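You operate a simulated robot arm through the tools that you are given. There is no shell and no other tool. Be economical: measure what you need, move in short steps, check, and stop when the job is done.

The job below is to be done with a simulated robot arm. You get a single attempt, and the scene is never put back.

Task
Bring the memory card rack to the desk and copy the teal card.
Fine: the rack is in the shallow drawer, shut it again; rack on the keyboard part of the desk, card in the reader, press copy. Where these are worked on the way, their far stop is far enough and under half their travel is too little: shallow drawer.

Only the result counts: the job must be done as asked and must still hold three seconds after the hand-in. Knocking over, shifting, dropping, spilling or breaking anything else fails it.

Robot
A 7-joint arm with a two-finger parallel gripper on a trunk, on a base that drives. Base frame: it is fixed to the floor where the robot stands at the start and does not move with it; the origin is under the middle of the robot, x ahead of it, y to its left, z up; the surface under the hand at the start is at about z = 0.74. Lengths are in m, angles in degrees, forces in N, time in s.
With the tool pointing down near the work surface it reaches from about 0.2 to 0.74 m from the robot's upright axis, wherever it stands. Its first joint turns from -166.0 to 166.0 degrees. Places, roughly: cam key [0.2, -1, 0.8]; chat key [0.2, -1.1, 0.8]; game key [0.2, -1, 0.8]; keyboard part of the desk [0.1, -1.1, 0.7]; link key [0.2, -1, 0.8]; live key [0.1, -1.1, 0.8]; reader slot [0.1, -1.3, 0.7]; shallow drawer [0.6, -0.1, 0.6]. Payload 1.57 kg.
Tool frame: the origin (TCP) lies between the finger pads and is the grasp point; the fingertips stand 0.03 m ahead of it; z points along the fingers, y is the line along which they close. Largest opening 0.11 m; finger width 0.024, thickness 0.012; the body of the gripper, 0.048 by 0.112 m, starts 0.078 m behind the TCP.
Orientation is that of the tool frame in the base frame, as a unit quaternion [w, x, y, z]. With the fingers straight down and closing along the base's y, the tool's x points along the base's -x, its y along +y and its z along -z.

Tools
- The arm moves only by the tool nudge_tool. Its argument "steps" is a list of rows, each a list of 7 numbers: the shift along the tool's x, y, z in m, then the turn, a rotation vector about the tool's x, y, z in degrees, then the opening, from 0 (shut) to 1 (fully open). In form: [[x, y, z, wx, wy, wz, claw], ...]. A call has 1 to 12 rows; each row is the pose to reach, as a shift and turn from the pose commanded when the call began, along the tool's axes at that moment. Each row takes 0.2 s and may step no farther than 0.05 m and 8.6 degrees from the row before; otherwise, or with a gripper value out of range, the whole call is refused. Where a pose cannot be reached the arm comes as near as it can. A force on the tool above 40 N (or 10 N above the force at the start of the call, whichever is more), or a blocked arm, ends the call early, and 0.2 s more pass. The fingers move at their own pace (about 0.045 m/s each) and stop on an object; they squeeze with about 37 N. The grip force told is the motor's: it shows also when the fingers shut on nothing. Time passes only in rows, and 0.2 s behind the last, so rows that repeat a pose let the fingers close. It gives the time, the measured TCP pose, the force on the tool (base axes), the opening and the grip force at its end, in the units of the frame above (readings bear some noise), with the torque about the TCP (base axes, N m) and any sound that the robot's microphone picked up.
- Cameras (640 x 400 px; columns grow to the right, rows downward): "scene" is now at [-0.0156, 0.103, 1.3906]; the picture's right is [-0.75, -0.66, -0.00], its down [-0.56, 0.64, -0.53] and it looks along [0.35, -0.40, -0.85] (base axes); focal length 276 px, centre (320, 200). "wrist" rides on the gripper at [0.07, 0.016, -0.141] in the tool frame; the picture's right is [-0.23, 0.97, 0.00], its down [-0.86, -0.20, -0.48] and it looks along [-0.47, -0.11, 0.88] (tool axes); focal length 222 px, centre (320, 200). There is no depth. A picture from a camera that has moved, and an enlarged one, comes with that camera's place and axes in the base frame and with its lens.
- get_image(camera): a new picture of that camera. The clock stands still meanwhile.
- slide_trunk(by): slides the trunk up (or, below 0, down) by that many m; the arm and the scene camera ride with it, the base frame stays. It gives what a move gives, with no picture.
- steer(legs): drives the robot by 1 to 6 legs, each [ahead, turn to the left] in m and degrees, along the robot's own axes; the way and the turn of a leg run together, so that a leg with both is an arc; at most 1.5 m and 180 degrees a leg. The arm and the cameras ride along, it lands a little off, and it stops where it bumps. It gives what a move gives.
- head_to(pan, tilt): turns the head with the scene camera to pan (to the left, within 155 degrees either way) and tilt (down, from -29 to 69), counted from straight ahead of the robot. It gives what a move gives.
- enlarge(camera, box): a new picture of the part [left, top, right, bottom] of that camera's present view, enlarged. The clock stands still meanwhile.
- close_job(): hands the job in; it is judged then, once.

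Go step by step. Nothing tells you exact positions but the pictures and the camera data: compare them with the known pose of the tool, close in by small moves and look again before you grip or let go. The budget is 120 turns and 98 pictures, counting those below and the enlarged ones. Unless the task says otherwise, let go and move clear before handing in, and close with one line.

The tools are called after ">>>" as a command line: name --pt "numbers of a row" for each row, then --argument value for the rest, lists and objects as JSON in quotes. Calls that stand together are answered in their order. nudge_tool: Moves the arm, as the interface text tells. Its arguments: {"type":"object","properties":{"steps":{"type":"array"}},"required":["steps"]} The other tools are called the same way: slide_trunk (by) slides the trunk up or down; steer (legs) drives the base; head_to (pan, tilt) turns the head that bears the scene camera; get_image (camera) takes a picture; enlarge (camera, box) takes an enlarged picture of a part of a camera's view; close_job () hands the job in.

At the start:

```text
time_s: 0.0
tcp_pos: [0.052, -0.4965, 1.0002]
ee_rot: [0.0, 0.003, 1.0, 0.001]
ft_force: [-0.2, 0.6, -0.9]
torque: [0.01, 0.01, -0.01]
opening: 0.1102
grasp_force: 0.0
trunk travel left (down, up): [-0.341, 0.249]
robot x, y, heading: [0.0015, -0.0004, 0.0]
head pan, tilt: [-48.8, 58.3]
```

scene: 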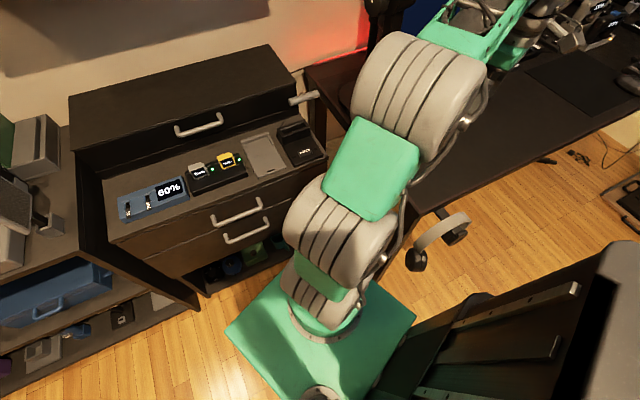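
wrist: 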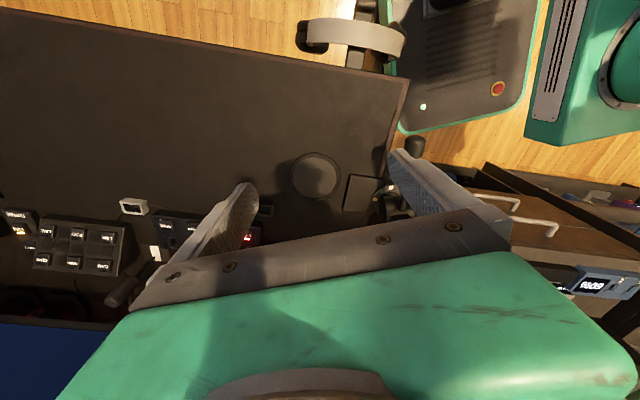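

I see a cabinet with two drawer handles ahead of the robot and a desk on its right. I will look at both more closely first.

>>> enlarge --camera "scene" --box '[60, 40, 340, 300]'

>>> head_to --pan -85 --tilt 35

>>> get_image --camera "scene"

>>> enlarge --camera "wrist" --box '[0, 120, 400, 320]'

```text
1.54 times, centred on (200, 170) of scene
camera zoom: at [-0.0156, 0.103, 1.3906], right [-0.75, -0.66, 0.0], down [-0.56, 0.64, -0.53], along [0.35, -0.4, -0.85], focal length 424 px, centre (505, 246)
```

zoom: 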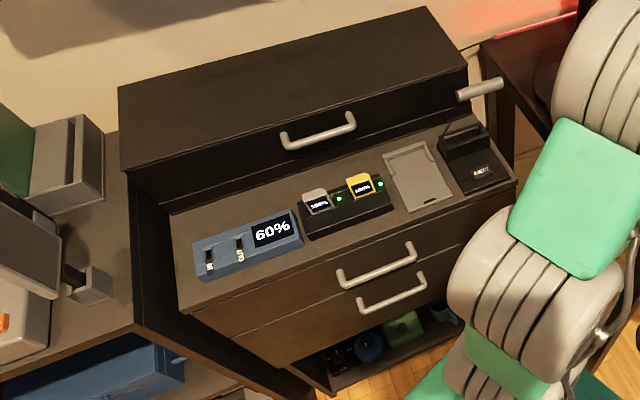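

```text
time_s: 1.0
tcp_pos: [0.0523, -0.4976, 0.9989]
ee_rot: [0.0, 0.002, 1.0, 0.0]
ft_force: [0.0, -0.6, -0.7]
torque: [0.0, -0.02, 0.01]
opening: 0.1101
grasp_force: 0.0
trunk travel left (down, up): [-0.341, 0.249]
robot x, y, heading: [0.0005, 0.0032, -0.0]
head pan, tilt: [-85.0, 35.0]
```

```text
94 pictures are left
camera scene: at [-0.0531, 0.0668, 1.4229], right [-1.0, -0.09, 0.0], down [-0.05, 0.57, -0.82], along [0.07, -0.82, -0.57], focal length 276 px, centre (320, 200)
```

scene: 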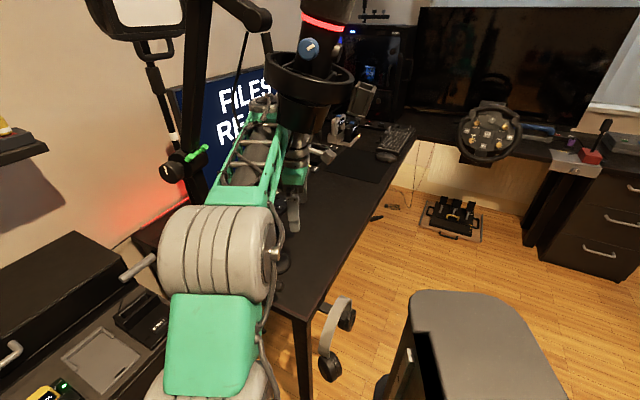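

```text
1.60 times, centred on (200, 220) of wrist
camera zoom: at [-0.0164, -0.4787, 1.1412], right [0.23, 0.97, 0.0], down [0.85, -0.21, 0.48], along [0.47, -0.11, -0.88], focal length 355 px, centre (512, 168)
```

zoom: 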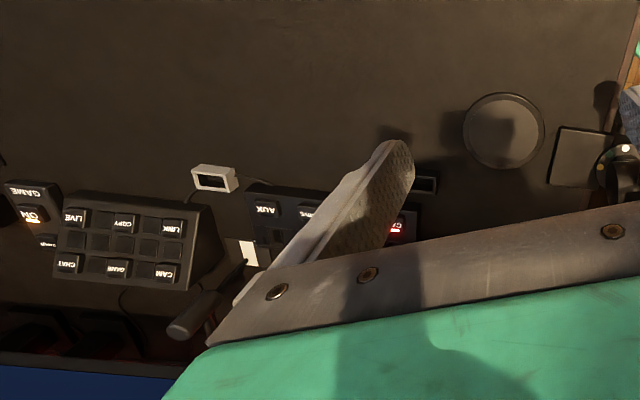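

The desk runs along -y with the key pad near (0.14, -1.0). Next I look at the drawers from the front and at the area around the robot.

>>> head_to --pan -5 --tilt 55

>>> get_image --camera "scene"

>>> head_to --pan -140 --tilt 45

>>> get_image --camera "scene"

>>> head_to --pan 130 --tilt 45

>>> get_image --camera "scene"

```text
time_s: 2.5
tcp_pos: [0.0536, -0.4964, 1.0004]
ee_rot: [0.0, 0.003, 1.0, 0.0]
ft_force: [-0.2, -0.1, -0.2]
torque: [-0.01, 0.01, -0.04]
opening: 0.11
grasp_force: 0.0
trunk travel left (down, up): [-0.341, 0.249]
robot x, y, heading: [-0.001, -0.0022, 0.0]
head pan, tilt: [-5.0, 55.0]
```

```text
92 pictures are left
camera scene: at [0.011, 0.1482, 1.3947], right [-0.09, -1.0, 0.0], down [-0.82, 0.07, -0.57], along [0.57, -0.05, -0.82], focal length 276 px, centre (320, 200)
```

scene: 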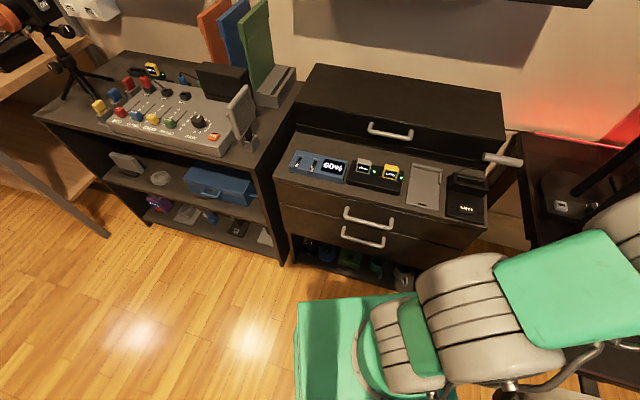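

```text
time_s: 4.7
tcp_pos: [0.0524, -0.4964, 1.0002]
ee_rot: [0.0, 0.004, 1.0, 0.0]
ft_force: [0.4, 0.9, 0.3]
torque: [0.01, -0.01, -0.02]
opening: 0.1098
grasp_force: 0.1
trunk travel left (down, up): [-0.341, 0.249]
robot x, y, heading: [-0.0027, 0.0015, -0.1]
head pan, tilt: [-140.0, 45.0]
```

```text
91 pictures are left
camera scene: at [-0.1231, 0.1022, 1.4081], right [-0.64, 0.77, 0.0], down [0.54, 0.45, -0.71], along [-0.54, -0.45, -0.71], focal length 276 px, centre (320, 200)
```

scene: 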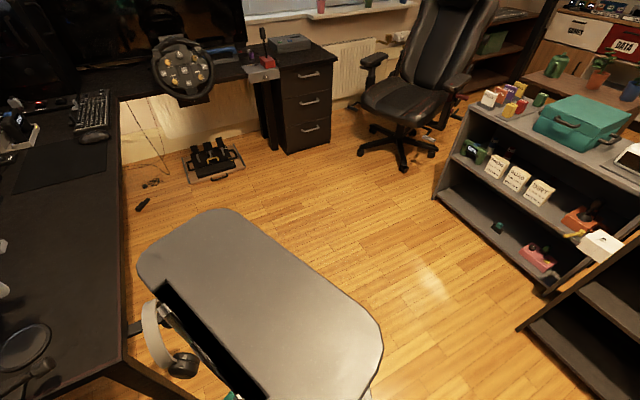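

```text
time_s: 8.5
tcp_pos: [0.053, -0.496, 0.9999]
ee_rot: [0.0, 0.004, 1.0, 0.001]
ft_force: [0.9, 0.3, 0.0]
torque: [0.0, 0.0, 0.01]
opening: 0.1101
grasp_force: 0.1
trunk travel left (down, up): [-0.341, 0.249]
robot x, y, heading: [0.0003, -0.0018, 0.0]
head pan, tilt: [130.0, 45.0]
```

```text
90 pictures are left
camera scene: at [-0.1131, 0.2168, 1.4081], right [0.77, 0.64, 0.0], down [0.45, -0.54, -0.71], along [-0.45, 0.54, -0.71], focal length 276 px, centre (320, 200)
```

scene: 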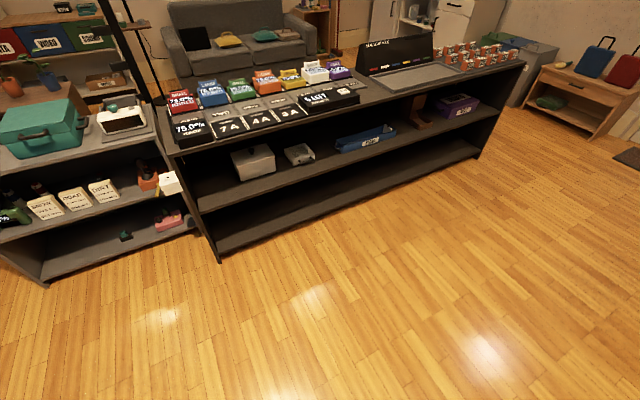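

There is free floor behind the robot, and the cabinet has two drawers, with the upper one likely the shallow one. I back off 0.25 m to get room for pulling and look at the drawers again.

>>> steer --legs '[[-0.25, 0]]'

>>> head_to --pan -5 --tilt 45

>>> enlarge --camera "scene" --box '[220, 40, 540, 240]'

```text
time_s: 10.2
tcp_pos: [-0.1882, -0.4959, 1.0017]
ee_rot: [0.0, 0.003, 1.0, 0.001]
ft_force: [-0.1, -0.7, 0.8]
torque: [0.01, 0.0, -0.03]
opening: 0.11
grasp_force: 0.1
trunk travel left (down, up): [-0.341, 0.249]
robot x, y, heading: [-0.2427, -0.0001, -0.2]
head pan, tilt: [130.0, 45.0]
```

```text
time_s: 12.4
tcp_pos: [-0.1887, -0.497, 1.0]
ee_rot: [0.0, 0.004, 1.0, 0.0]
ft_force: [0.0, 0.0, 0.4]
torque: [-0.01, 0.0, 0.0]
opening: 0.1102
grasp_force: 0.0
trunk travel left (down, up): [-0.341, 0.249]
robot x, y, heading: [-0.2391, -0.0008, -0.1]
head pan, tilt: [-5.0, 45.0]
```

```text
2.00 times, centred on (380, 140) of scene
camera zoom: at [-0.2208, 0.1477, 1.4081], right [-0.09, -1.0, 0.0], down [-0.7, 0.06, -0.71], along [0.7, -0.06, -0.71], focal length 551 px, centre (200, 320)
```

zoom: 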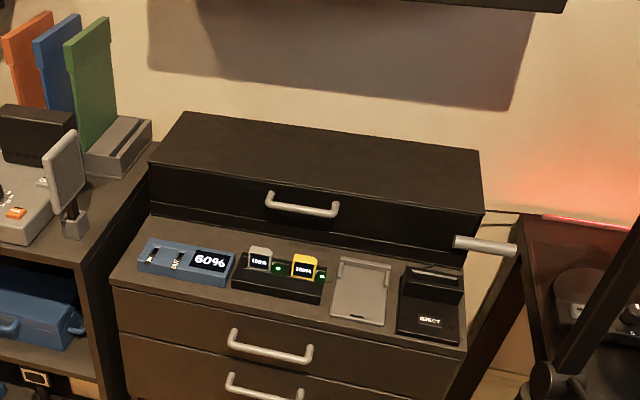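

The upper handle works out at about (0.50, -0.06, 0.58), and the upper front is the shallow one. I swing the arm round to face the cabinet.

>>> nudge_tool --pt "-0.0343 0.0275 0.0125 0 0 -6 1" --pt "-0.0686 0.055 0.025 0 0 -12 1" --pt "-0.1029 0.0825 0.0375 0 0 -18 1" --pt "-0.1372 0.11 0.05 0 0 -24 1" --pt "-0.1715 0.1375 0.0625 0 0 -30 1" --pt "-0.2058 0.165 0.075 0 0 -36 0.7" --pt "-0.2401 0.1925 0.0875 0 0 -42 0.6" --pt "-0.274 0.22 0.1 0 0 -48 0.6"

```text
time_s: 14.2
tcp_pos: [0.0872, -0.2776, 0.9015]
ee_rot: [0.0, -0.403, 0.915, 0.0]
ft_force: [0.0, 0.3, 0.1]
torque: [-0.03, 0.03, 0.02]
opening: 0.066
grasp_force: 0.0
trunk travel left (down, up): [-0.341, 0.249]
robot x, y, heading: [-0.2415, -0.0025, -0.0]
head pan, tilt: [-5.0, 45.0]
```

Swing went as meant; second half of it now, ending above and in front of the handle.

>>> nudge_tool --pt "-0.0435 -0.0065 0.015 0 0 -5.25 0.6" --pt "-0.087 -0.013 0.03 0 0 -10.5 0.6" --pt "-0.1304 -0.0194 0.045 0 0 -15.75 0.6" --pt "-0.1739 -0.0259 0.06 0 0 -21 0.6" --pt "-0.2173 -0.0323 0.075 0 0 -26.25 0.6" --pt "-0.2608 -0.0388 0.09 0 0 -31.5 0.6" --pt "-0.3042 -0.0452 0.105 0 0 -36.75 0.6" --pt "-0.3477 -0.0517 0.12 0 0 -42 0.6"

>>> get_image --camera "wrist"

>>> get_image --camera "scene"

```text
time_s: 16.0
tcp_pos: [0.3619, -0.0584, 0.7795]
ee_rot: [0.001, -0.704, 0.71, -0.001]
ft_force: [0.1, -0.1, -0.1]
torque: [-0.01, 0.0, 0.0]
opening: 0.0662
grasp_force: 0.1
trunk travel left (down, up): [-0.341, 0.249]
robot x, y, heading: [-0.2417, -0.0046, -0.1]
head pan, tilt: [-5.0, 45.0]
```

```text
88 pictures are left
camera wrist: at [0.3458, -0.1265, 0.9206], right [-0.97, 0.23, 0.0], down [0.21, 0.85, 0.48], along [0.11, 0.47, -0.88], focal length 222 px, centre (320, 200)
```

wrist: 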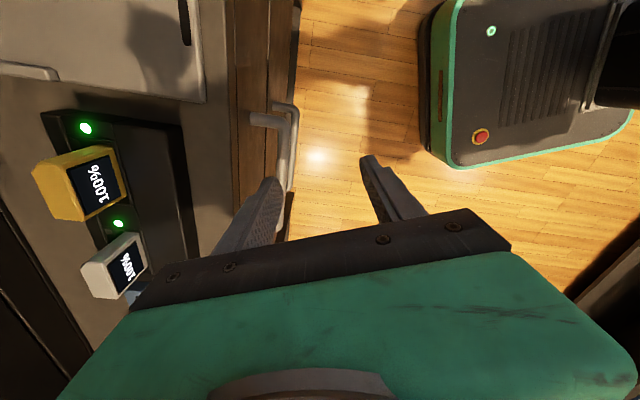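

```text
87 pictures are left
camera scene: at [-0.2209, 0.1477, 1.4081], right [-0.09, -1.0, 0.0], down [-0.7, 0.06, -0.71], along [0.7, -0.06, -0.71], focal length 276 px, centre (320, 200)
```

scene: 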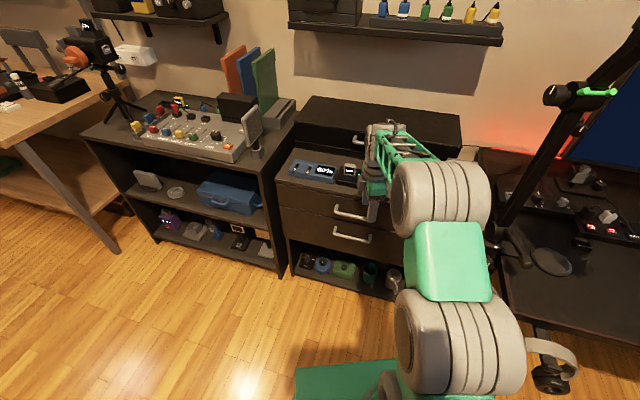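

The handle bar is nearer than my first estimate, around x = 0.385. I enlarge both views to pin its height.

>>> enlarge --camera "wrist" --box '[160, 40, 400, 240]'

>>> enlarge --camera "scene" --box '[260, 110, 480, 310]'

```text
2.00 times, centred on (280, 140) of wrist
camera zoom: at [0.3458, -0.1265, 0.9206], right [-0.97, 0.23, 0.0], down [0.21, 0.85, 0.48], along [0.11, 0.47, -0.88], focal length 444 px, centre (400, 320)
```

zoom: 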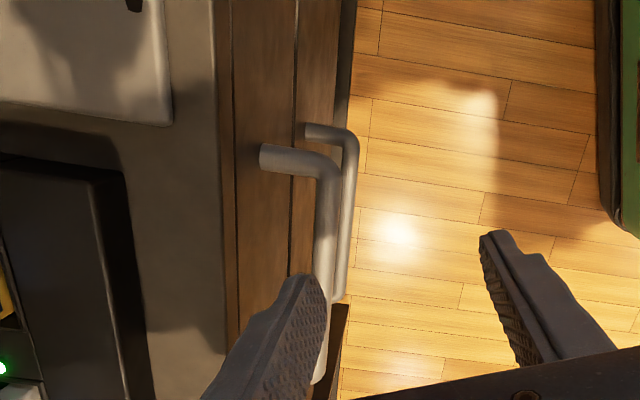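

```text
2.00 times, centred on (370, 210) of scene
camera zoom: at [-0.2209, 0.1477, 1.4081], right [-0.09, -1.0, 0.0], down [-0.7, 0.06, -0.71], along [0.7, -0.06, -0.71], focal length 551 px, centre (220, 180)
```

zoom: 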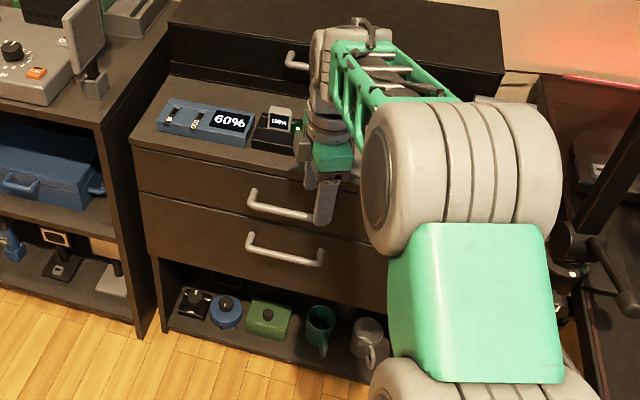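

The upper bar sits at about x=0.385, z=0.70 with its middle near y=-0.03, and the lower one at z≈0.61. I back off a little more, then pitch the tool forward in front of the upper handle.

>>> steer --legs '[[-0.15, 0]]'

>>> nudge_tool --pt "-0.003 -0.007 0.008 8.3 0 0 0.5" --pt "-0.006 -0.014 0.016 16.6 0 0 0.5" --pt "-0.009 -0.021 0.025 25 0 0 0.5" --pt "-0.012 -0.028 0.033 33.3 0 0 0.5" --pt "-0.016 -0.036 0.041 41.6 0 0 0.5" --pt "-0.019 -0.045 0.05 50 0 0 0.5" --pt "-0.022 -0.053 0.058 58.3 0 0 0.5" --pt "-0.025 -0.06 0.066 66.6 0 0 0.5" --pt "-0.028 -0.07 0.075 75 0 0 0.5"

>>> get_image --camera "wrist"

>>> get_image --camera "scene"

```text
time_s: 17.4
tcp_pos: [0.2108, -0.0601, 0.7792]
ee_rot: [-0.001, -0.703, 0.711, 0.0]
ft_force: [0.5, 0.0, 0.5]
torque: [-0.02, 0.01, 0.01]
opening: 0.0659
grasp_force: 0.1
trunk travel left (down, up): [-0.341, 0.249]
robot x, y, heading: [-0.3914, 0.0025, -0.1]
head pan, tilt: [-5.0, 45.0]
```

```text
time_s: 19.4
tcp_pos: [0.2822, -0.0297, 0.7064]
ee_rot: [0.428, -0.557, 0.564, -0.434]
ft_force: [0.1, 0.0, 0.8]
torque: [0.03, 0.03, -0.03]
opening: 0.055
grasp_force: 0.0
trunk travel left (down, up): [-0.341, 0.249]
robot x, y, heading: [-0.3921, -0.0006, -0.4]
head pan, tilt: [-5.0, 45.0]
```

```text
84 pictures are left
camera wrist: at [0.1406, -0.0977, 0.7268], right [-0.25, 0.23, -0.94], down [-0.4, 0.86, 0.32], along [0.88, 0.46, -0.12], focal length 222 px, centre (320, 200)
```

wrist: 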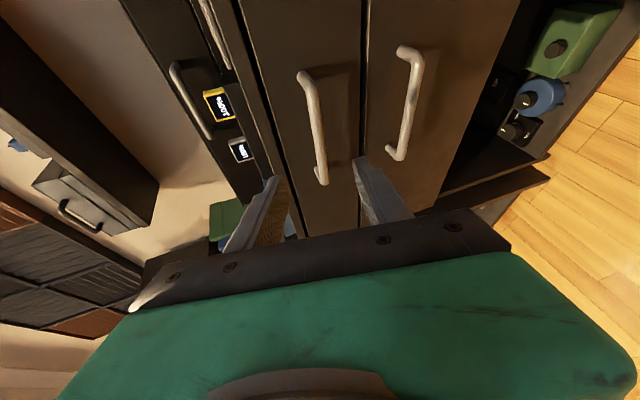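

```text
83 pictures are left
camera scene: at [-0.3713, 0.1481, 1.4082], right [-0.09, -1.0, 0.0], down [-0.7, 0.06, -0.71], along [0.7, -0.06, -0.71], focal length 276 px, centre (320, 200)
```

scene: 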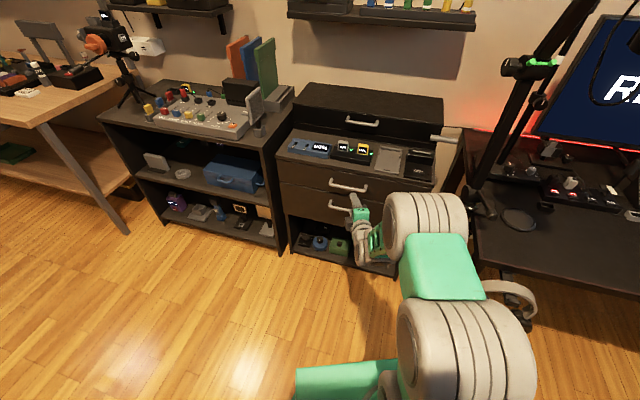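

The upper bar spans y -0.10 to 0.00 at z≈0.68, straight ahead along the tool. I advance along the tool axis and look.

>>> nudge_tool --pt "0.01 0 0.03 0 0 0 0.5" --pt "0.02 0 0.06 0 0 0 0.5" --pt "0.02 0 0.078 0 0 0 0.5"

>>> enlarge --camera "wrist" --box '[200, 60, 460, 260]'

```text
time_s: 20.2
tcp_pos: [0.3552, -0.0525, 0.6851]
ee_rot: [0.429, -0.558, 0.563, -0.433]
ft_force: [-0.4, 0.2, -0.2]
torque: [0.05, 0.04, -0.02]
opening: 0.0551
grasp_force: 0.2
trunk travel left (down, up): [-0.341, 0.249]
robot x, y, heading: [-0.3906, 0.0031, -0.4]
head pan, tilt: [-5.0, 45.0]
```

```text
2.00 times, centred on (330, 160) of wrist
camera zoom: at [0.2133, -0.1202, 0.7061], right [-0.25, 0.23, -0.94], down [-0.4, 0.86, 0.32], along [0.88, 0.46, -0.12], focal length 444 px, centre (300, 280)
```

zoom: 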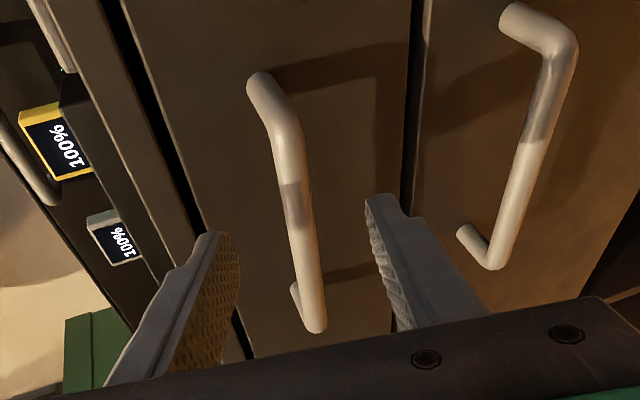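

The bar is between the fingers. I go 18 mm farther and close.

>>> nudge_tool --pt "0.005 0 0.01 0 0 0 0.5" --pt "0.005 0 0.02 0 0 0 0.5" --pt "0.005 0 0.02 0 0 0 0.25" --pt "0.005 0 0.02 0 0 0 0" --pt "0.005 0 0.02 0 0 0 0" --pt "0.005 0 0.02 0 0 0 0"

>>> enlarge --camera "wrist" --box '[200, 60, 460, 260]'

```text
time_s: 21.6
tcp_pos: [0.3738, -0.0576, 0.679]
ee_rot: [0.428, -0.558, 0.565, -0.432]
ft_force: [-0.8, -0.3, -3.4]
torque: [0.2, 0.15, -0.11]
opening: 0.0145
grasp_force: 26.5
trunk travel left (down, up): [-0.341, 0.249]
robot x, y, heading: [-0.3937, 0.0008, -0.3]
head pan, tilt: [-5.0, 45.0]
```

```text
2.00 times, centred on (330, 160) of wrist
camera zoom: at [0.2339, -0.1256, 0.6998], right [-0.25, 0.23, -0.94], down [-0.4, 0.86, 0.32], along [0.88, 0.46, -0.12], focal length 444 px, centre (300, 280)
```

zoom: 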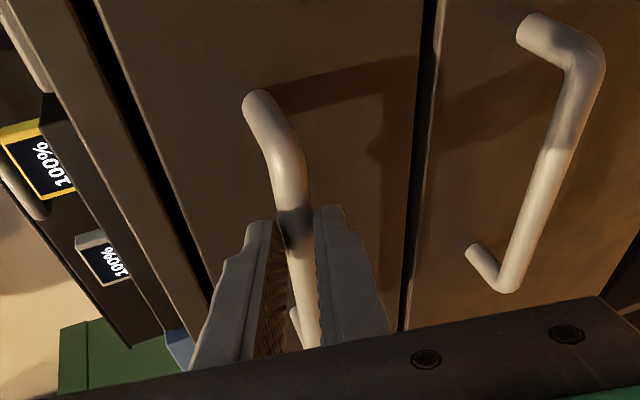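

Gripped on the handle. I pull straight along -x.

>>> nudge_tool --pt "0 0.0052 -0.0193 0 0 0 0" --pt "0 0.0104 -0.0386 0 0 0 0" --pt "0 0.0155 -0.058 0 0 0 0" --pt "0 0.0207 -0.0773 0 0 0 0" --pt "0 0.0259 -0.0966 0 0 0 0"

>>> get_image --camera "scene"

```text
time_s: 22.8
tcp_pos: [0.2766, -0.0568, 0.6787]
ee_rot: [0.429, -0.558, 0.564, -0.433]
ft_force: [-0.4, 0.5, 0.0]
torque: [-0.03, -0.03, 0.03]
opening: 0.0
grasp_force: 21.4
trunk travel left (down, up): [-0.341, 0.249]
robot x, y, heading: [-0.3913, -0.0018, -0.3]
head pan, tilt: [-5.0, 45.0]
```

```text
80 pictures are left
camera scene: at [-0.3709, 0.1481, 1.4081], right [-0.09, -1.0, 0.0], down [-0.7, 0.07, -0.71], along [0.7, -0.07, -0.71], focal length 276 px, centre (320, 200)
```

scene: 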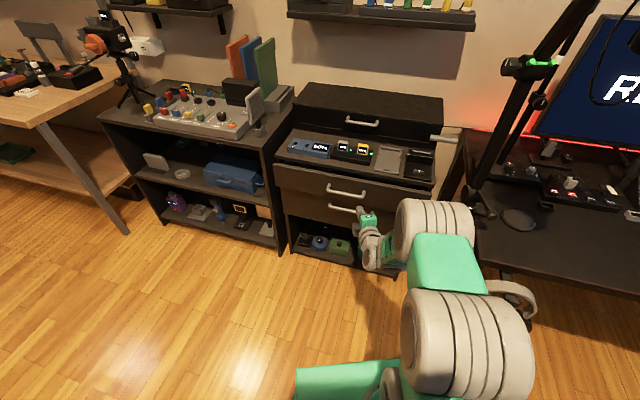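

The fingers slipped off, though the drawer seems to have come out a bit. I look at it in the wrist view.

>>> get_image --camera "wrist"

```text
79 pictures are left
camera wrist: at [0.1355, -0.1239, 0.6994], right [-0.25, 0.23, -0.94], down [-0.4, 0.86, 0.32], along [0.88, 0.46, -0.12], focal length 222 px, centre (320, 200)
```

wrist: 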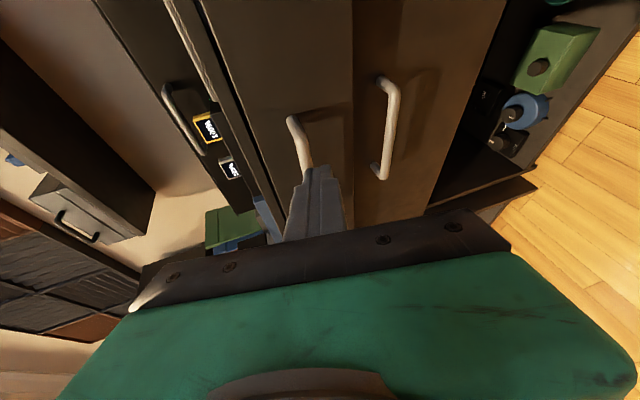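

The bar is now at about x≈0.315, so the drawer is open about 7 cm. I reopen the fingers and pitch the tool to 55° so that one finger hooks behind the bar.

>>> nudge_tool --pt "0 0 -0.03 0 0 0 0.35" --pt "0 -0.015 -0.03 -6.7 0 0 0.35" --pt "0 -0.03 -0.022 -13.4 0 0 0.35" --pt "-0.003 -0.0296 -0.0131 -20 0 0 0.32" --pt "-0.003 -0.0296 -0.0131 -20 0 0 0.32"

>>> enlarge --camera "wrist" --box '[200, 60, 460, 260]'

```text
time_s: 24.0
tcp_pos: [0.2705, -0.0514, 0.7117]
ee_rot: [0.323, -0.624, 0.632, -0.328]
ft_force: [0.1, 0.1, -0.3]
torque: [-0.01, 0.0, -0.01]
opening: 0.0352
grasp_force: 0.0
trunk travel left (down, up): [-0.341, 0.249]
robot x, y, heading: [-0.3928, 0.0056, 0.0]
head pan, tilt: [-5.0, 45.0]
```

```text
2.00 times, centred on (330, 160) of wrist
camera zoom: at [0.1452, -0.1193, 0.779], right [-0.56, 0.23, -0.8], down [-0.27, 0.86, 0.44], along [0.79, 0.46, -0.42], focal length 444 px, centre (300, 280)
```

zoom: 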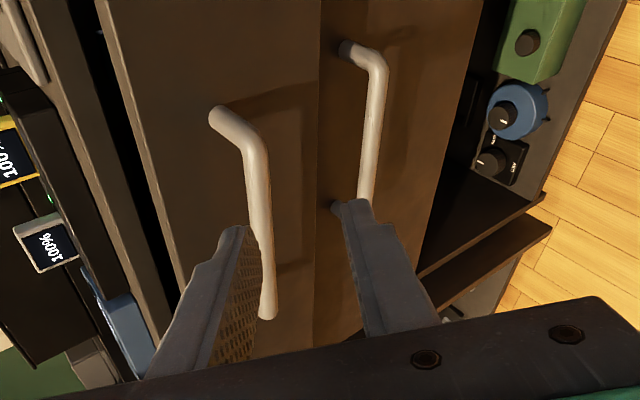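

The depth of the bar is ambiguous from this view; I check with the scene camera.

>>> enlarge --camera "scene" --box '[270, 120, 450, 270]'

```text
2.67 times, centred on (360, 195) of scene
camera zoom: at [-0.371, 0.1482, 1.4081], right [-0.09, -1.0, 0.0], down [-0.7, 0.06, -0.71], along [0.7, -0.06, -0.71], focal length 735 px, centre (213, 213)
```

zoom: 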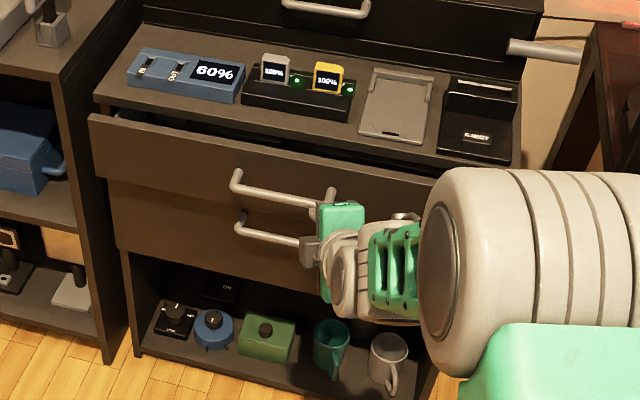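

The cabinet is yawed about 20° (front edge along (0.34, 0.94)), which explains the slip: the drawer runs along (-0.94, 0.34). The bar's middle is now at about (0.369, -0.017, 0.68). I turn the tool to match and line up in front of it.

>>> nudge_tool --pt "-0.015 -0.008 0.0 0 5.5 3.8 0.32" --pt "-0.03 -0.016 0.015 0 11 7.7 0.32" --pt "-0.045 -0.025 0.03 0 16.4 11.5 0.32" --pt "-0.05 -0.032 0.044 0 16.4 11.5 0.32"

>>> enlarge --camera "wrist" --box '[200, 60, 460, 260]'

```text
time_s: 25.0
tcp_pos: [0.3258, -0.0034, 0.7113]
ee_rot: [0.263, -0.503, 0.73, -0.38]
ft_force: [-0.7, 0.3, -0.1]
torque: [0.02, 0.0, 0.0]
opening: 0.035
grasp_force: 0.1
trunk travel left (down, up): [-0.341, 0.249]
robot x, y, heading: [-0.3895, 0.0034, -0.5]
head pan, tilt: [-5.0, 45.0]
```

```text
2.00 times, centred on (330, 160) of wrist
camera zoom: at [0.1845, -0.0234, 0.7794], right [-0.44, 0.41, -0.8], down [0.04, 0.9, 0.44], along [0.9, 0.16, -0.41], focal length 444 px, centre (300, 280)
```

zoom: 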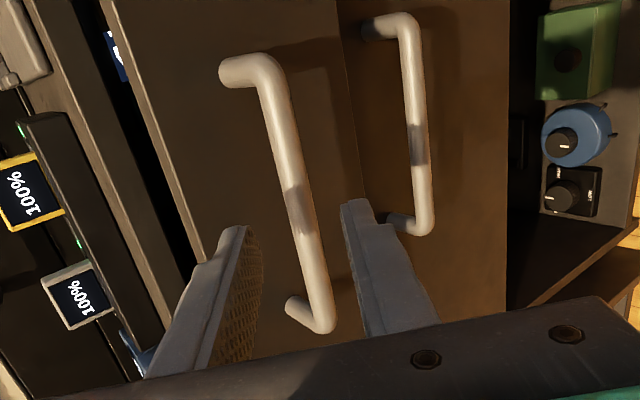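

The bar lies symmetrically between the fingers, 56 mm ahead. I advance 43 mm and close.

>>> nudge_tool --pt "0 -0.001 0.02 0 0 0 0.32" --pt "0 -0.001 0.035 0 0 0 0.32" --pt "0 -0.001 0.043 0 0 0 0.32" --pt "0 -0.001 0.043 0 0 0 0" --pt "0 -0.001 0.043 0 0 0 0" --pt "0 -0.001 0.043 0 0 0 0"

```text
time_s: 26.4
tcp_pos: [0.3614, -0.0165, 0.6887]
ee_rot: [0.262, -0.504, 0.73, -0.38]
ft_force: [0.4, 1.5, -0.9]
torque: [0.45, -0.17, -0.42]
opening: 0.0139
grasp_force: 28.4
trunk travel left (down, up): [-0.341, 0.249]
robot x, y, heading: [-0.3883, 0.0021, -0.3]
head pan, tilt: [-5.0, 45.0]
```

Gripped. I pull 10 cm along the drawer's own direction.

>>> nudge_tool --pt "0 0.0057 -0.0082 0 0 0 0" --pt "0 0.0115 -0.0164 0 0 0 0" --pt "0 0.0172 -0.0246 0 0 0 0" --pt "0 0.023 -0.0328 0 0 0 0" --pt "0 0.0287 -0.041 0 0 0 0" --pt "0 0.0344 -0.0491 0 0 0 0" --pt "0 0.0402 -0.0573 0 0 0 0" --pt "0 0.0459 -0.0655 0 0 0 0" --pt "0 0.0517 -0.0737 0 0 0 0" --pt "0 0.0574 -0.0819 0 0 0 0"

>>> get_image --camera "scene"

```text
time_s: 28.6
tcp_pos: [0.2678, 0.0215, 0.6879]
ee_rot: [0.263, -0.506, 0.729, -0.378]
ft_force: [9.5, 24.5, -7.1]
torque: [1.07, -0.24, 0.2]
opening: 0.0141
grasp_force: 30.2
trunk travel left (down, up): [-0.341, 0.249]
robot x, y, heading: [-0.3944, 0.0015, -0.1]
head pan, tilt: [-5.0, 45.0]
```

```text
75 pictures are left
camera scene: at [-0.3701, 0.1502, 1.4079], right [-0.09, -1.0, 0.0], down [-0.7, 0.06, -0.71], along [0.7, -0.06, -0.71], focal length 276 px, centre (320, 200)
```

scene: 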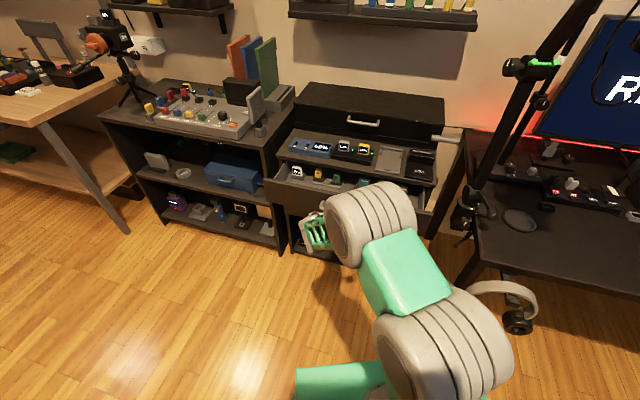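

The drawer follows, with some side load showing its true direction is nearer 24°. I continue 10 cm with that correction.

>>> nudge_tool --pt "-0.004 0.0057 -0.0082 0 0 0 0" --pt "-0.006 0.0115 -0.0164 0 0 0 0" --pt "-0.0075 0.0172 -0.0246 0 0 0 0" --pt "-0.008 0.023 -0.0328 0 0 0 0" --pt "-0.009 0.0287 -0.041 0 0 0 0" --pt "-0.0095 0.0344 -0.0491 0 0 0 0" --pt "-0.01 0.0402 -0.0573 0 0 0 0" --pt "-0.0105 0.0459 -0.0655 0 0 0 0" --pt "-0.011 0.0517 -0.0737 0 0 0 0" --pt "-0.012 0.0574 -0.0819 0 0 0 0"

>>> get_image --camera "scene"

```text
time_s: 30.8
tcp_pos: [0.177, 0.0627, 0.6874]
ee_rot: [0.262, -0.504, 0.73, -0.379]
ft_force: [-11.4, -22.3, 3.5]
torque: [0.03, -0.09, -1.21]
opening: 0.014
grasp_force: 30.7
trunk travel left (down, up): [-0.341, 0.249]
robot x, y, heading: [-0.3937, 0.0017, -0.3]
head pan, tilt: [-5.0, 45.0]
```

```text
74 pictures are left
camera scene: at [-0.372, 0.1464, 1.4083], right [-0.09, -1.0, 0.0], down [-0.7, 0.07, -0.71], along [0.7, -0.06, -0.71], focal length 276 px, centre (320, 200)
```

scene: 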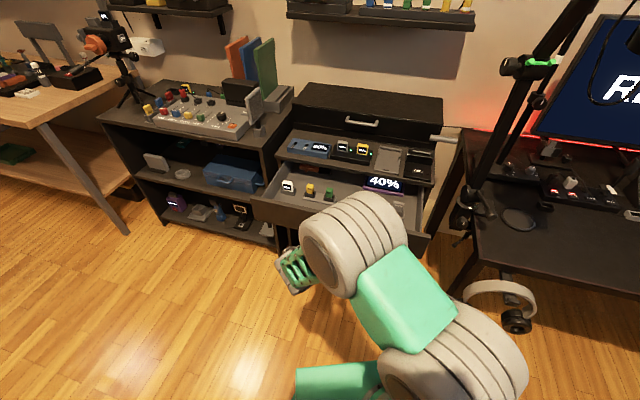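

The drawer is out about 24 cm. I relieve the side load, try a little more until the stop, then look inside.

>>> nudge_tool --pt "0.004 0.0057 -0.0082 0 0 0 0" --pt "0.004 0.0115 -0.0164 0 0 0 0" --pt "0.0035 0.0172 -0.0246 0 0 0 0" --pt "0.003 0.023 -0.0328 0 0 0 0" --pt "0.003 0.0287 -0.041 0 0 0 0"

>>> enlarge --camera "scene" --box '[240, 100, 460, 260]'

```text
time_s: 32.0
tcp_pos: [0.1292, 0.0816, 0.687]
ee_rot: [0.263, -0.505, 0.729, -0.379]
ft_force: [2.2, 6.6, -9.2]
torque: [0.82, -0.18, 0.09]
opening: 0.0138
grasp_force: 30.2
trunk travel left (down, up): [-0.341, 0.249]
robot x, y, heading: [-0.3913, 0.0002, 0.1]
head pan, tilt: [-5.0, 45.0]
```

```text
2.50 times, centred on (350, 180) of scene
camera zoom: at [-0.3705, 0.1487, 1.408], right [-0.09, -1.0, 0.0], down [-0.7, 0.06, -0.71], along [0.7, -0.06, -0.71], focal length 689 px, centre (245, 250)
```

zoom: 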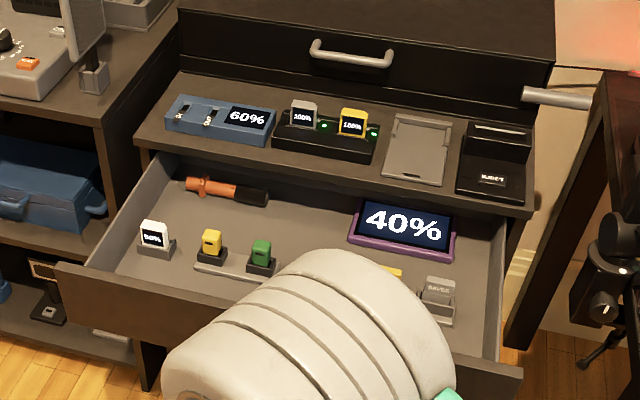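

The drawer is out about 0.30 m, with a long rack-like item near the front, partly hidden. I let go, back out and raise the hand over the drawer.

>>> nudge_tool --pt "0 0 0 0 0 0 0.3" --pt "0 0 0 0 0 0 0.4" --pt "0 0 -0.03 0 0 0 0.4" --pt "0 0 -0.07 0 0 0 0.5" --pt "0 -0.035 -0.105 0 0 0 0.5" --pt "0 -0.075 -0.13 -8 0 0 0.6" --pt "0 -0.12 -0.14 -16 0 0 0.7" --pt "0 -0.165 -0.14 -24 0 0 0.8" --pt "0 -0.21 -0.14 -32 0 0 0.8" --pt "0 -0.235 -0.125 -40 0 0 0.8" --pt "0 -0.255 -0.105 -48 0 0 0.8" --pt "0 -0.27 -0.085 -55 0 0 0.8"

>>> get_image --camera "wrist"

>>> get_image --camera "scene"

```text
time_s: 34.6
tcp_pos: [0.2081, 0.0486, 0.9543]
ee_rot: [-0.001, -0.568, 0.823, 0.001]
ft_force: [-0.9, 0.5, 0.5]
torque: [0.02, -0.01, -0.02]
opening: 0.088
grasp_force: 0.0
trunk travel left (down, up): [-0.341, 0.249]
robot x, y, heading: [-0.3877, 0.0, -0.4]
head pan, tilt: [-5.0, 45.0]
```

```text
72 pictures are left
camera wrist: at [0.169, -0.0099, 1.0964], right [-0.83, 0.56, 0.0], down [0.49, 0.73, 0.48], along [0.26, 0.4, -0.88], focal length 222 px, centre (320, 200)
```

wrist: 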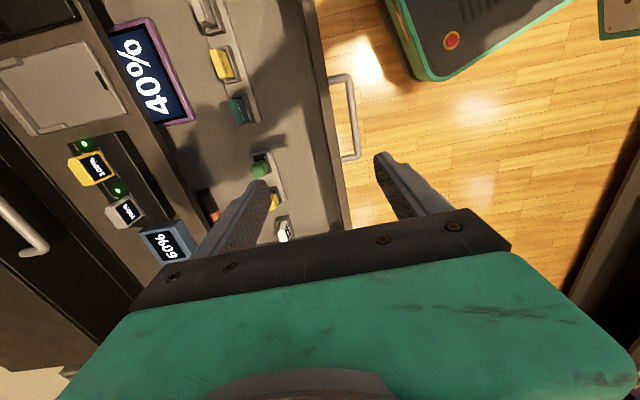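

```text
71 pictures are left
camera scene: at [-0.371, 0.1481, 1.4081], right [-0.09, -1.0, 0.0], down [-0.7, 0.06, -0.71], along [0.7, -0.06, -0.71], focal length 276 px, centre (320, 200)
```

scene: 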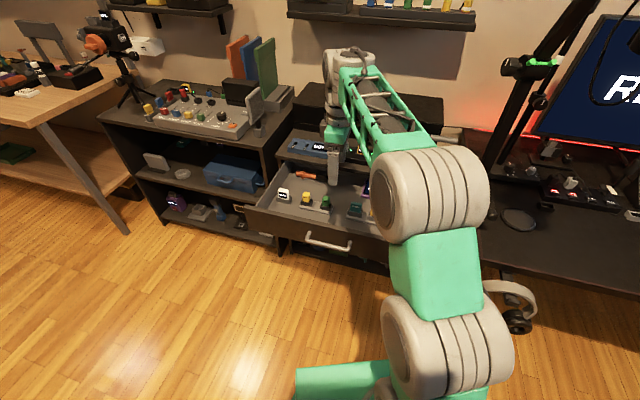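

Two groups of cards show: white/yellow/green on the left and teal/yellow/grey further right. I shift the hand right to see the right one from above.

>>> nudge_tool --pt "0.045 0 0 0 0 0 0.8" --pt "0.09 0 0 0 0 0 0.8" --pt "0.135 0 0 0 0 0 0.8" --pt "0.17 0 0 0 0 0 0.8"

>>> enlarge --camera "wrist" --box '[100, 0, 420, 200]'

>>> enlarge --camera "scene" --box '[240, 140, 440, 260]'

```text
time_s: 35.6
tcp_pos: [0.1468, -0.1074, 0.9567]
ee_rot: [0.0, -0.569, 0.822, -0.001]
ft_force: [0.1, 0.5, 0.2]
torque: [-0.01, 0.01, 0.0]
opening: 0.0881
grasp_force: 0.1
trunk travel left (down, up): [-0.341, 0.249]
robot x, y, heading: [-0.3935, 0.0008, -0.1]
head pan, tilt: [-5.0, 45.0]
```

```text
2.00 times, centred on (260, 100) of wrist
camera zoom: at [0.1075, -0.1657, 1.0971], right [-0.83, 0.56, 0.0], down [0.49, 0.73, 0.48], along [0.27, 0.4, -0.88], focal length 444 px, centre (440, 400)
```

zoom: 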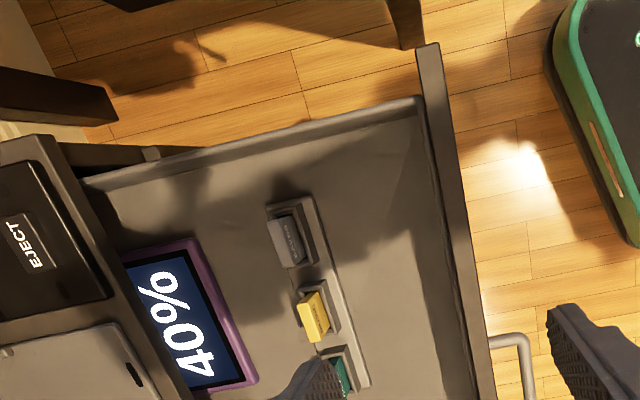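

```text
3.20 times, centred on (340, 200) of scene
camera zoom: at [-0.371, 0.1482, 1.4081], right [-0.09, -1.0, 0.0], down [-0.7, 0.06, -0.71], along [0.7, -0.06, -0.71], focal length 882 px, centre (256, 200)
```

zoom: 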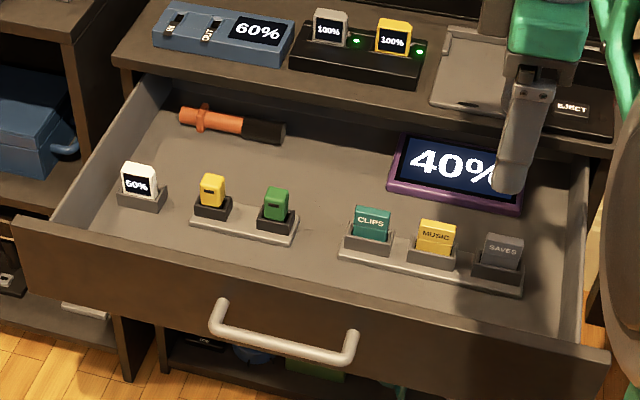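

The memory card rack is the right one: CLIPS (teal), MUSIC (yellow), SAVES (grey); its middle is at about (0.294, -0.12), top z≈0.66, running parallel to the drawer front. I move the hand above it for a close look and also look at the desk.

>>> nudge_tool --pt "0.0 -0.035 0.03 0 0 0 0.8" --pt "-0.015 -0.075 0.06 0 0 0 0.8" --pt "-0.03 -0.11 0.09 0 0 0 0.8" --pt "-0.04 -0.142 0.115 0 0 0 0.8"

>>> get_image --camera "wrist"

>>> head_to --pan -60 --tilt 35

>>> get_image --camera "scene"

```text
refused: row 2 steps farther than a row can; nothing moved
```

```text
68 pictures are left
camera wrist: at [0.1075, -0.1657, 1.0971], right [-0.83, 0.56, 0.0], down [0.49, 0.73, 0.48], along [0.27, 0.4, -0.88], focal length 222 px, centre (320, 200)
```

wrist: 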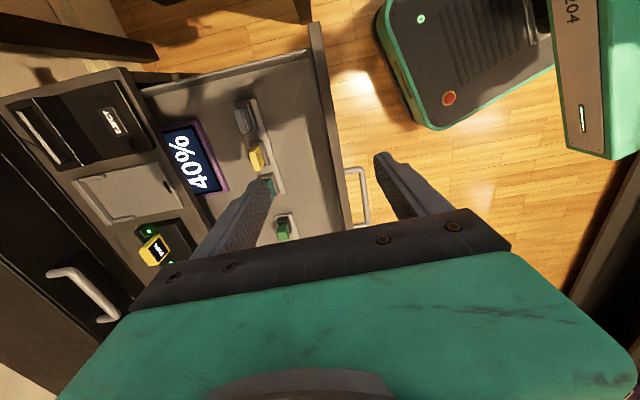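

```text
time_s: 36.8
tcp_pos: [0.148, -0.1066, 0.956]
ee_rot: [0.0, -0.569, 0.823, 0.0]
ft_force: [0.2, -0.2, 0.0]
torque: [0.01, 0.0, 0.0]
opening: 0.0881
grasp_force: 0.0
trunk travel left (down, up): [-0.341, 0.249]
robot x, y, heading: [-0.3954, 0.001, -0.3]
head pan, tilt: [-60.0, 35.0]
```

```text
67 pictures are left
camera scene: at [-0.4083, 0.0791, 1.4229], right [-0.87, -0.5, 0.0], down [-0.29, 0.5, -0.82], along [0.41, -0.71, -0.57], focal length 276 px, centre (320, 200)
```

scene: 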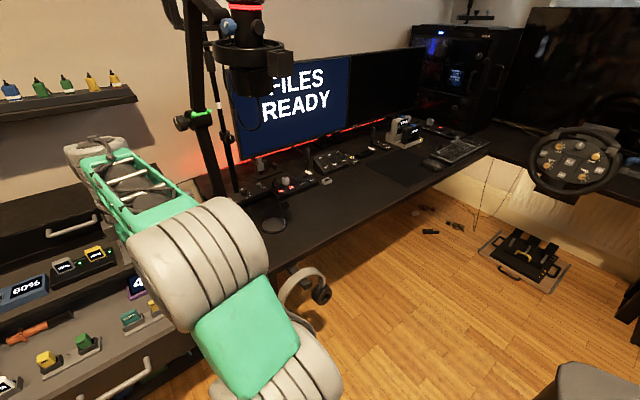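

The first move was refused for step size; I repeat it in smaller rows and zoom onto the desk.

>>> nudge_tool --pt "-0.008 -0.0282 0.02 0 0 0 0.8" --pt "-0.016 -0.0564 0.04 0 0 0 0.8" --pt "-0.0234 -0.0846 0.06 0 0 0 0.8" --pt "-0.0312 -0.1128 0.08 0 0 0 0.8" --pt "-0.039 -0.141 0.1 0 0 0 0.8"

>>> get_image --camera "wrist"

>>> enlarge --camera "scene" --box '[220, 90, 500, 260]'

```text
time_s: 38.0
tcp_pos: [0.2962, -0.1231, 0.8586]
ee_rot: [0.0, -0.569, 0.823, 0.0]
ft_force: [0.3, -0.2, 0.7]
torque: [-0.03, 0.01, 0.0]
opening: 0.088
grasp_force: 0.1
trunk travel left (down, up): [-0.341, 0.249]
robot x, y, heading: [-0.3918, 0.0032, -0.4]
head pan, tilt: [-60.0, 35.0]
```

```text
66 pictures are left
camera wrist: at [0.2557, -0.1812, 1.0], right [-0.83, 0.56, 0.0], down [0.49, 0.73, 0.48], along [0.27, 0.4, -0.88], focal length 222 px, centre (320, 200)
```

wrist: 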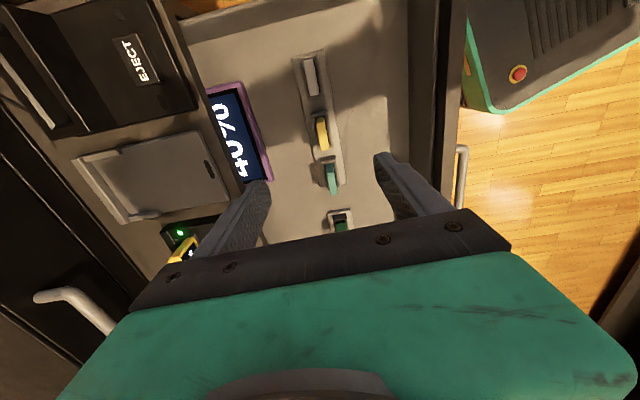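

```text
2.29 times, centred on (360, 175) of scene
camera zoom: at [-0.4084, 0.0791, 1.4229], right [-0.87, -0.5, 0.0], down [-0.28, 0.5, -0.82], along [0.41, -0.71, -0.57], focal length 630 px, centre (229, 257)
```

zoom: 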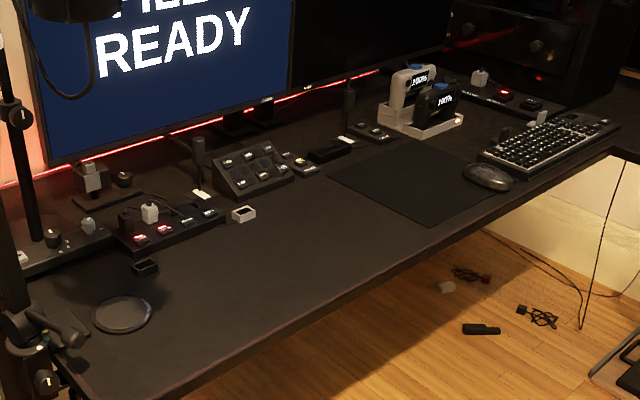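

The desk is yawed the same ~23°; the reader is the small black block near (0.09, -1.29), and there is free desk in front of the key pad around (0.05, -1.05). Now a close look at the rack before gripping.

>>> enlarge --camera "wrist" --box '[200, 20, 440, 220]'

```text
2.00 times, centred on (320, 120) of wrist
camera zoom: at [0.2557, -0.1812, 1.0], right [-0.83, 0.56, 0.0], down [0.49, 0.73, 0.48], along [0.27, 0.4, -0.88], focal length 444 px, centre (320, 360)
```

zoom: 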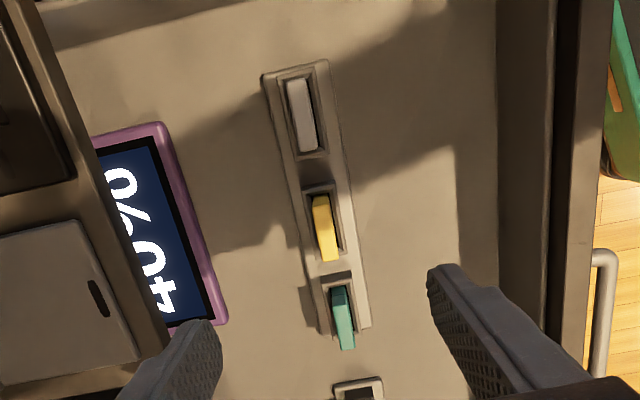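

The rack is about 0.21 × 0.045 m with its base top at z≈0.61 and the tool is almost centred over the middle block. I turn 2° and descend with the fingers open on both sides of the block.

>>> nudge_tool --pt "-0.0025 0.002 0.045 0 0 1.1 0.75" --pt "-0.0025 0.002 0.09 0 0 2.2 0.75" --pt "-0.0025 0.002 0.135 0 0 2.2 0.75" --pt "-0.0025 0.002 0.165 0 0 2.2 0.75"

>>> get_image --camera "wrist"

```text
time_s: 39.0
tcp_pos: [0.2938, -0.119, 0.6933]
ee_rot: [0.0, -0.552, 0.834, 0.0]
ft_force: [0.0, 0.4, -0.2]
torque: [0.01, -0.04, 0.0]
opening: 0.0822
grasp_force: 0.0
trunk travel left (down, up): [-0.341, 0.249]
robot x, y, heading: [-0.3897, -0.001, -0.3]
head pan, tilt: [-60.0, 35.0]
```

```text
63 pictures are left
camera wrist: at [0.2513, -0.1767, 0.8343], right [-0.81, 0.59, 0.0], down [0.52, 0.71, 0.48], along [0.28, 0.39, -0.88], focal length 222 px, centre (320, 200)
```

wrist: 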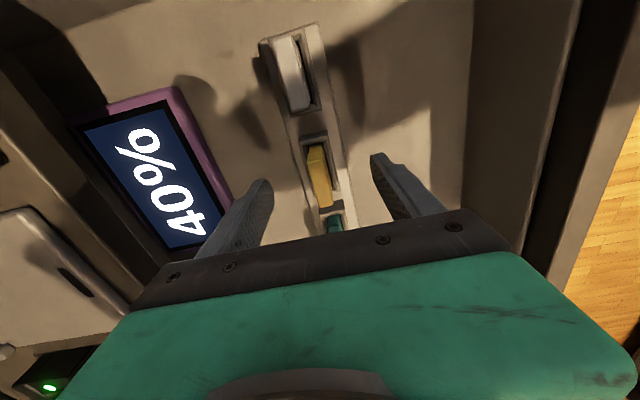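

The middle block is centred between the fingers. I descend the last 5 cm carefully and close.

>>> nudge_tool --pt "0 0 0.025 0 0 0 0.7" --pt "0 0 0.04 0 0 0 0.7" --pt "0 0 0.05 0 0 0 0.7" --pt "0 0 0.05 0 0 0 0.4" --pt "0 0 0.05 0 0 0 0.2" --pt "0 0 0.05 0 0 0 0" --pt "0 0 0.05 0 0 0 0" --pt "0 0 0.05 0 0 0 0"

>>> get_image --camera "wrist"

```text
time_s: 40.8
tcp_pos: [0.2905, -0.1208, 0.6419]
ee_rot: [0.0, -0.553, 0.833, 0.0]
ft_force: [2.3, 1.0, 0.5]
torque: [0.0, -0.15, 0.25]
opening: 0.0495
grasp_force: 36.6
trunk travel left (down, up): [-0.341, 0.249]
robot x, y, heading: [-0.3919, -0.0021, -0.0]
head pan, tilt: [-60.0, 35.0]
```

```text
62 pictures are left
camera wrist: at [0.2499, -0.1775, 0.7833], right [-0.81, 0.59, 0.0], down [0.52, 0.71, 0.48], along [0.28, 0.39, -0.88], focal length 222 px, centre (320, 200)
```

wrist: 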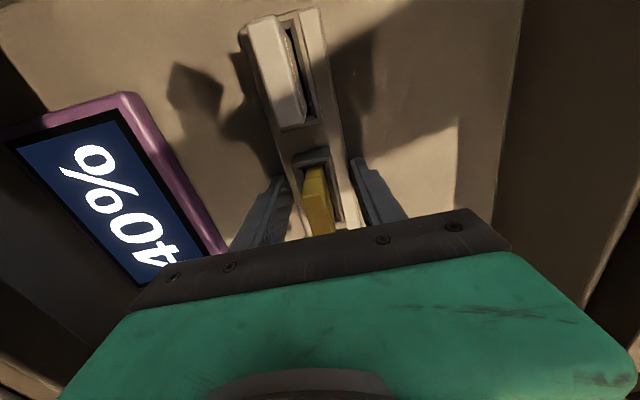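

Gripped on the rack base (0.0495 m wide). I lift slowly and check.

>>> nudge_tool --pt "0 0 -0.01 0 0 0 0" --pt "0 0 -0.03 0 0 0 0" --pt "0 0 -0.06 0 0 0 0" --pt "0 0 -0.1 0 0 0 0" --pt "0 0 -0.14 0 0 0 0" --pt "0 0 -0.18 0 0 0 0" --pt "0 0 -0.22 0 0 0 0" --pt "0 0 -0.26 0 0 0 0"

>>> get_image --camera "wrist"

```text
time_s: 42.6
tcp_pos: [0.295, -0.1193, 0.9016]
ee_rot: [0.0, -0.553, 0.833, 0.001]
ft_force: [0.6, -0.2, -0.1]
torque: [0.01, 0.03, 0.0]
opening: 0.0003
grasp_force: 21.2
trunk travel left (down, up): [-0.341, 0.249]
robot x, y, heading: [-0.3911, 0.0006, -0.4]
head pan, tilt: [-60.0, 35.0]
```

```text
61 pictures are left
camera wrist: at [0.253, -0.1756, 1.0424], right [-0.81, 0.59, 0.0], down [0.52, 0.71, 0.48], along [0.28, 0.39, -0.88], focal length 222 px, centre (320, 200)
```

wrist: 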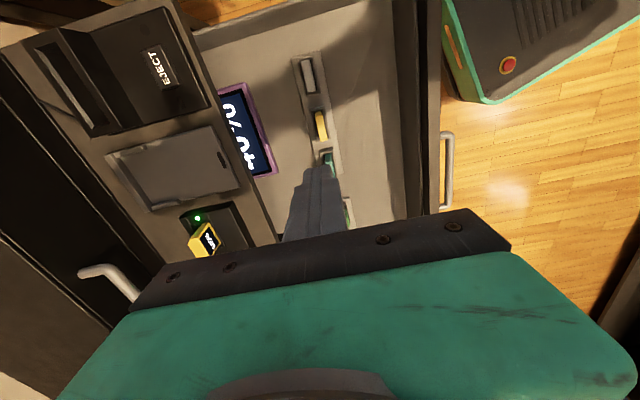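

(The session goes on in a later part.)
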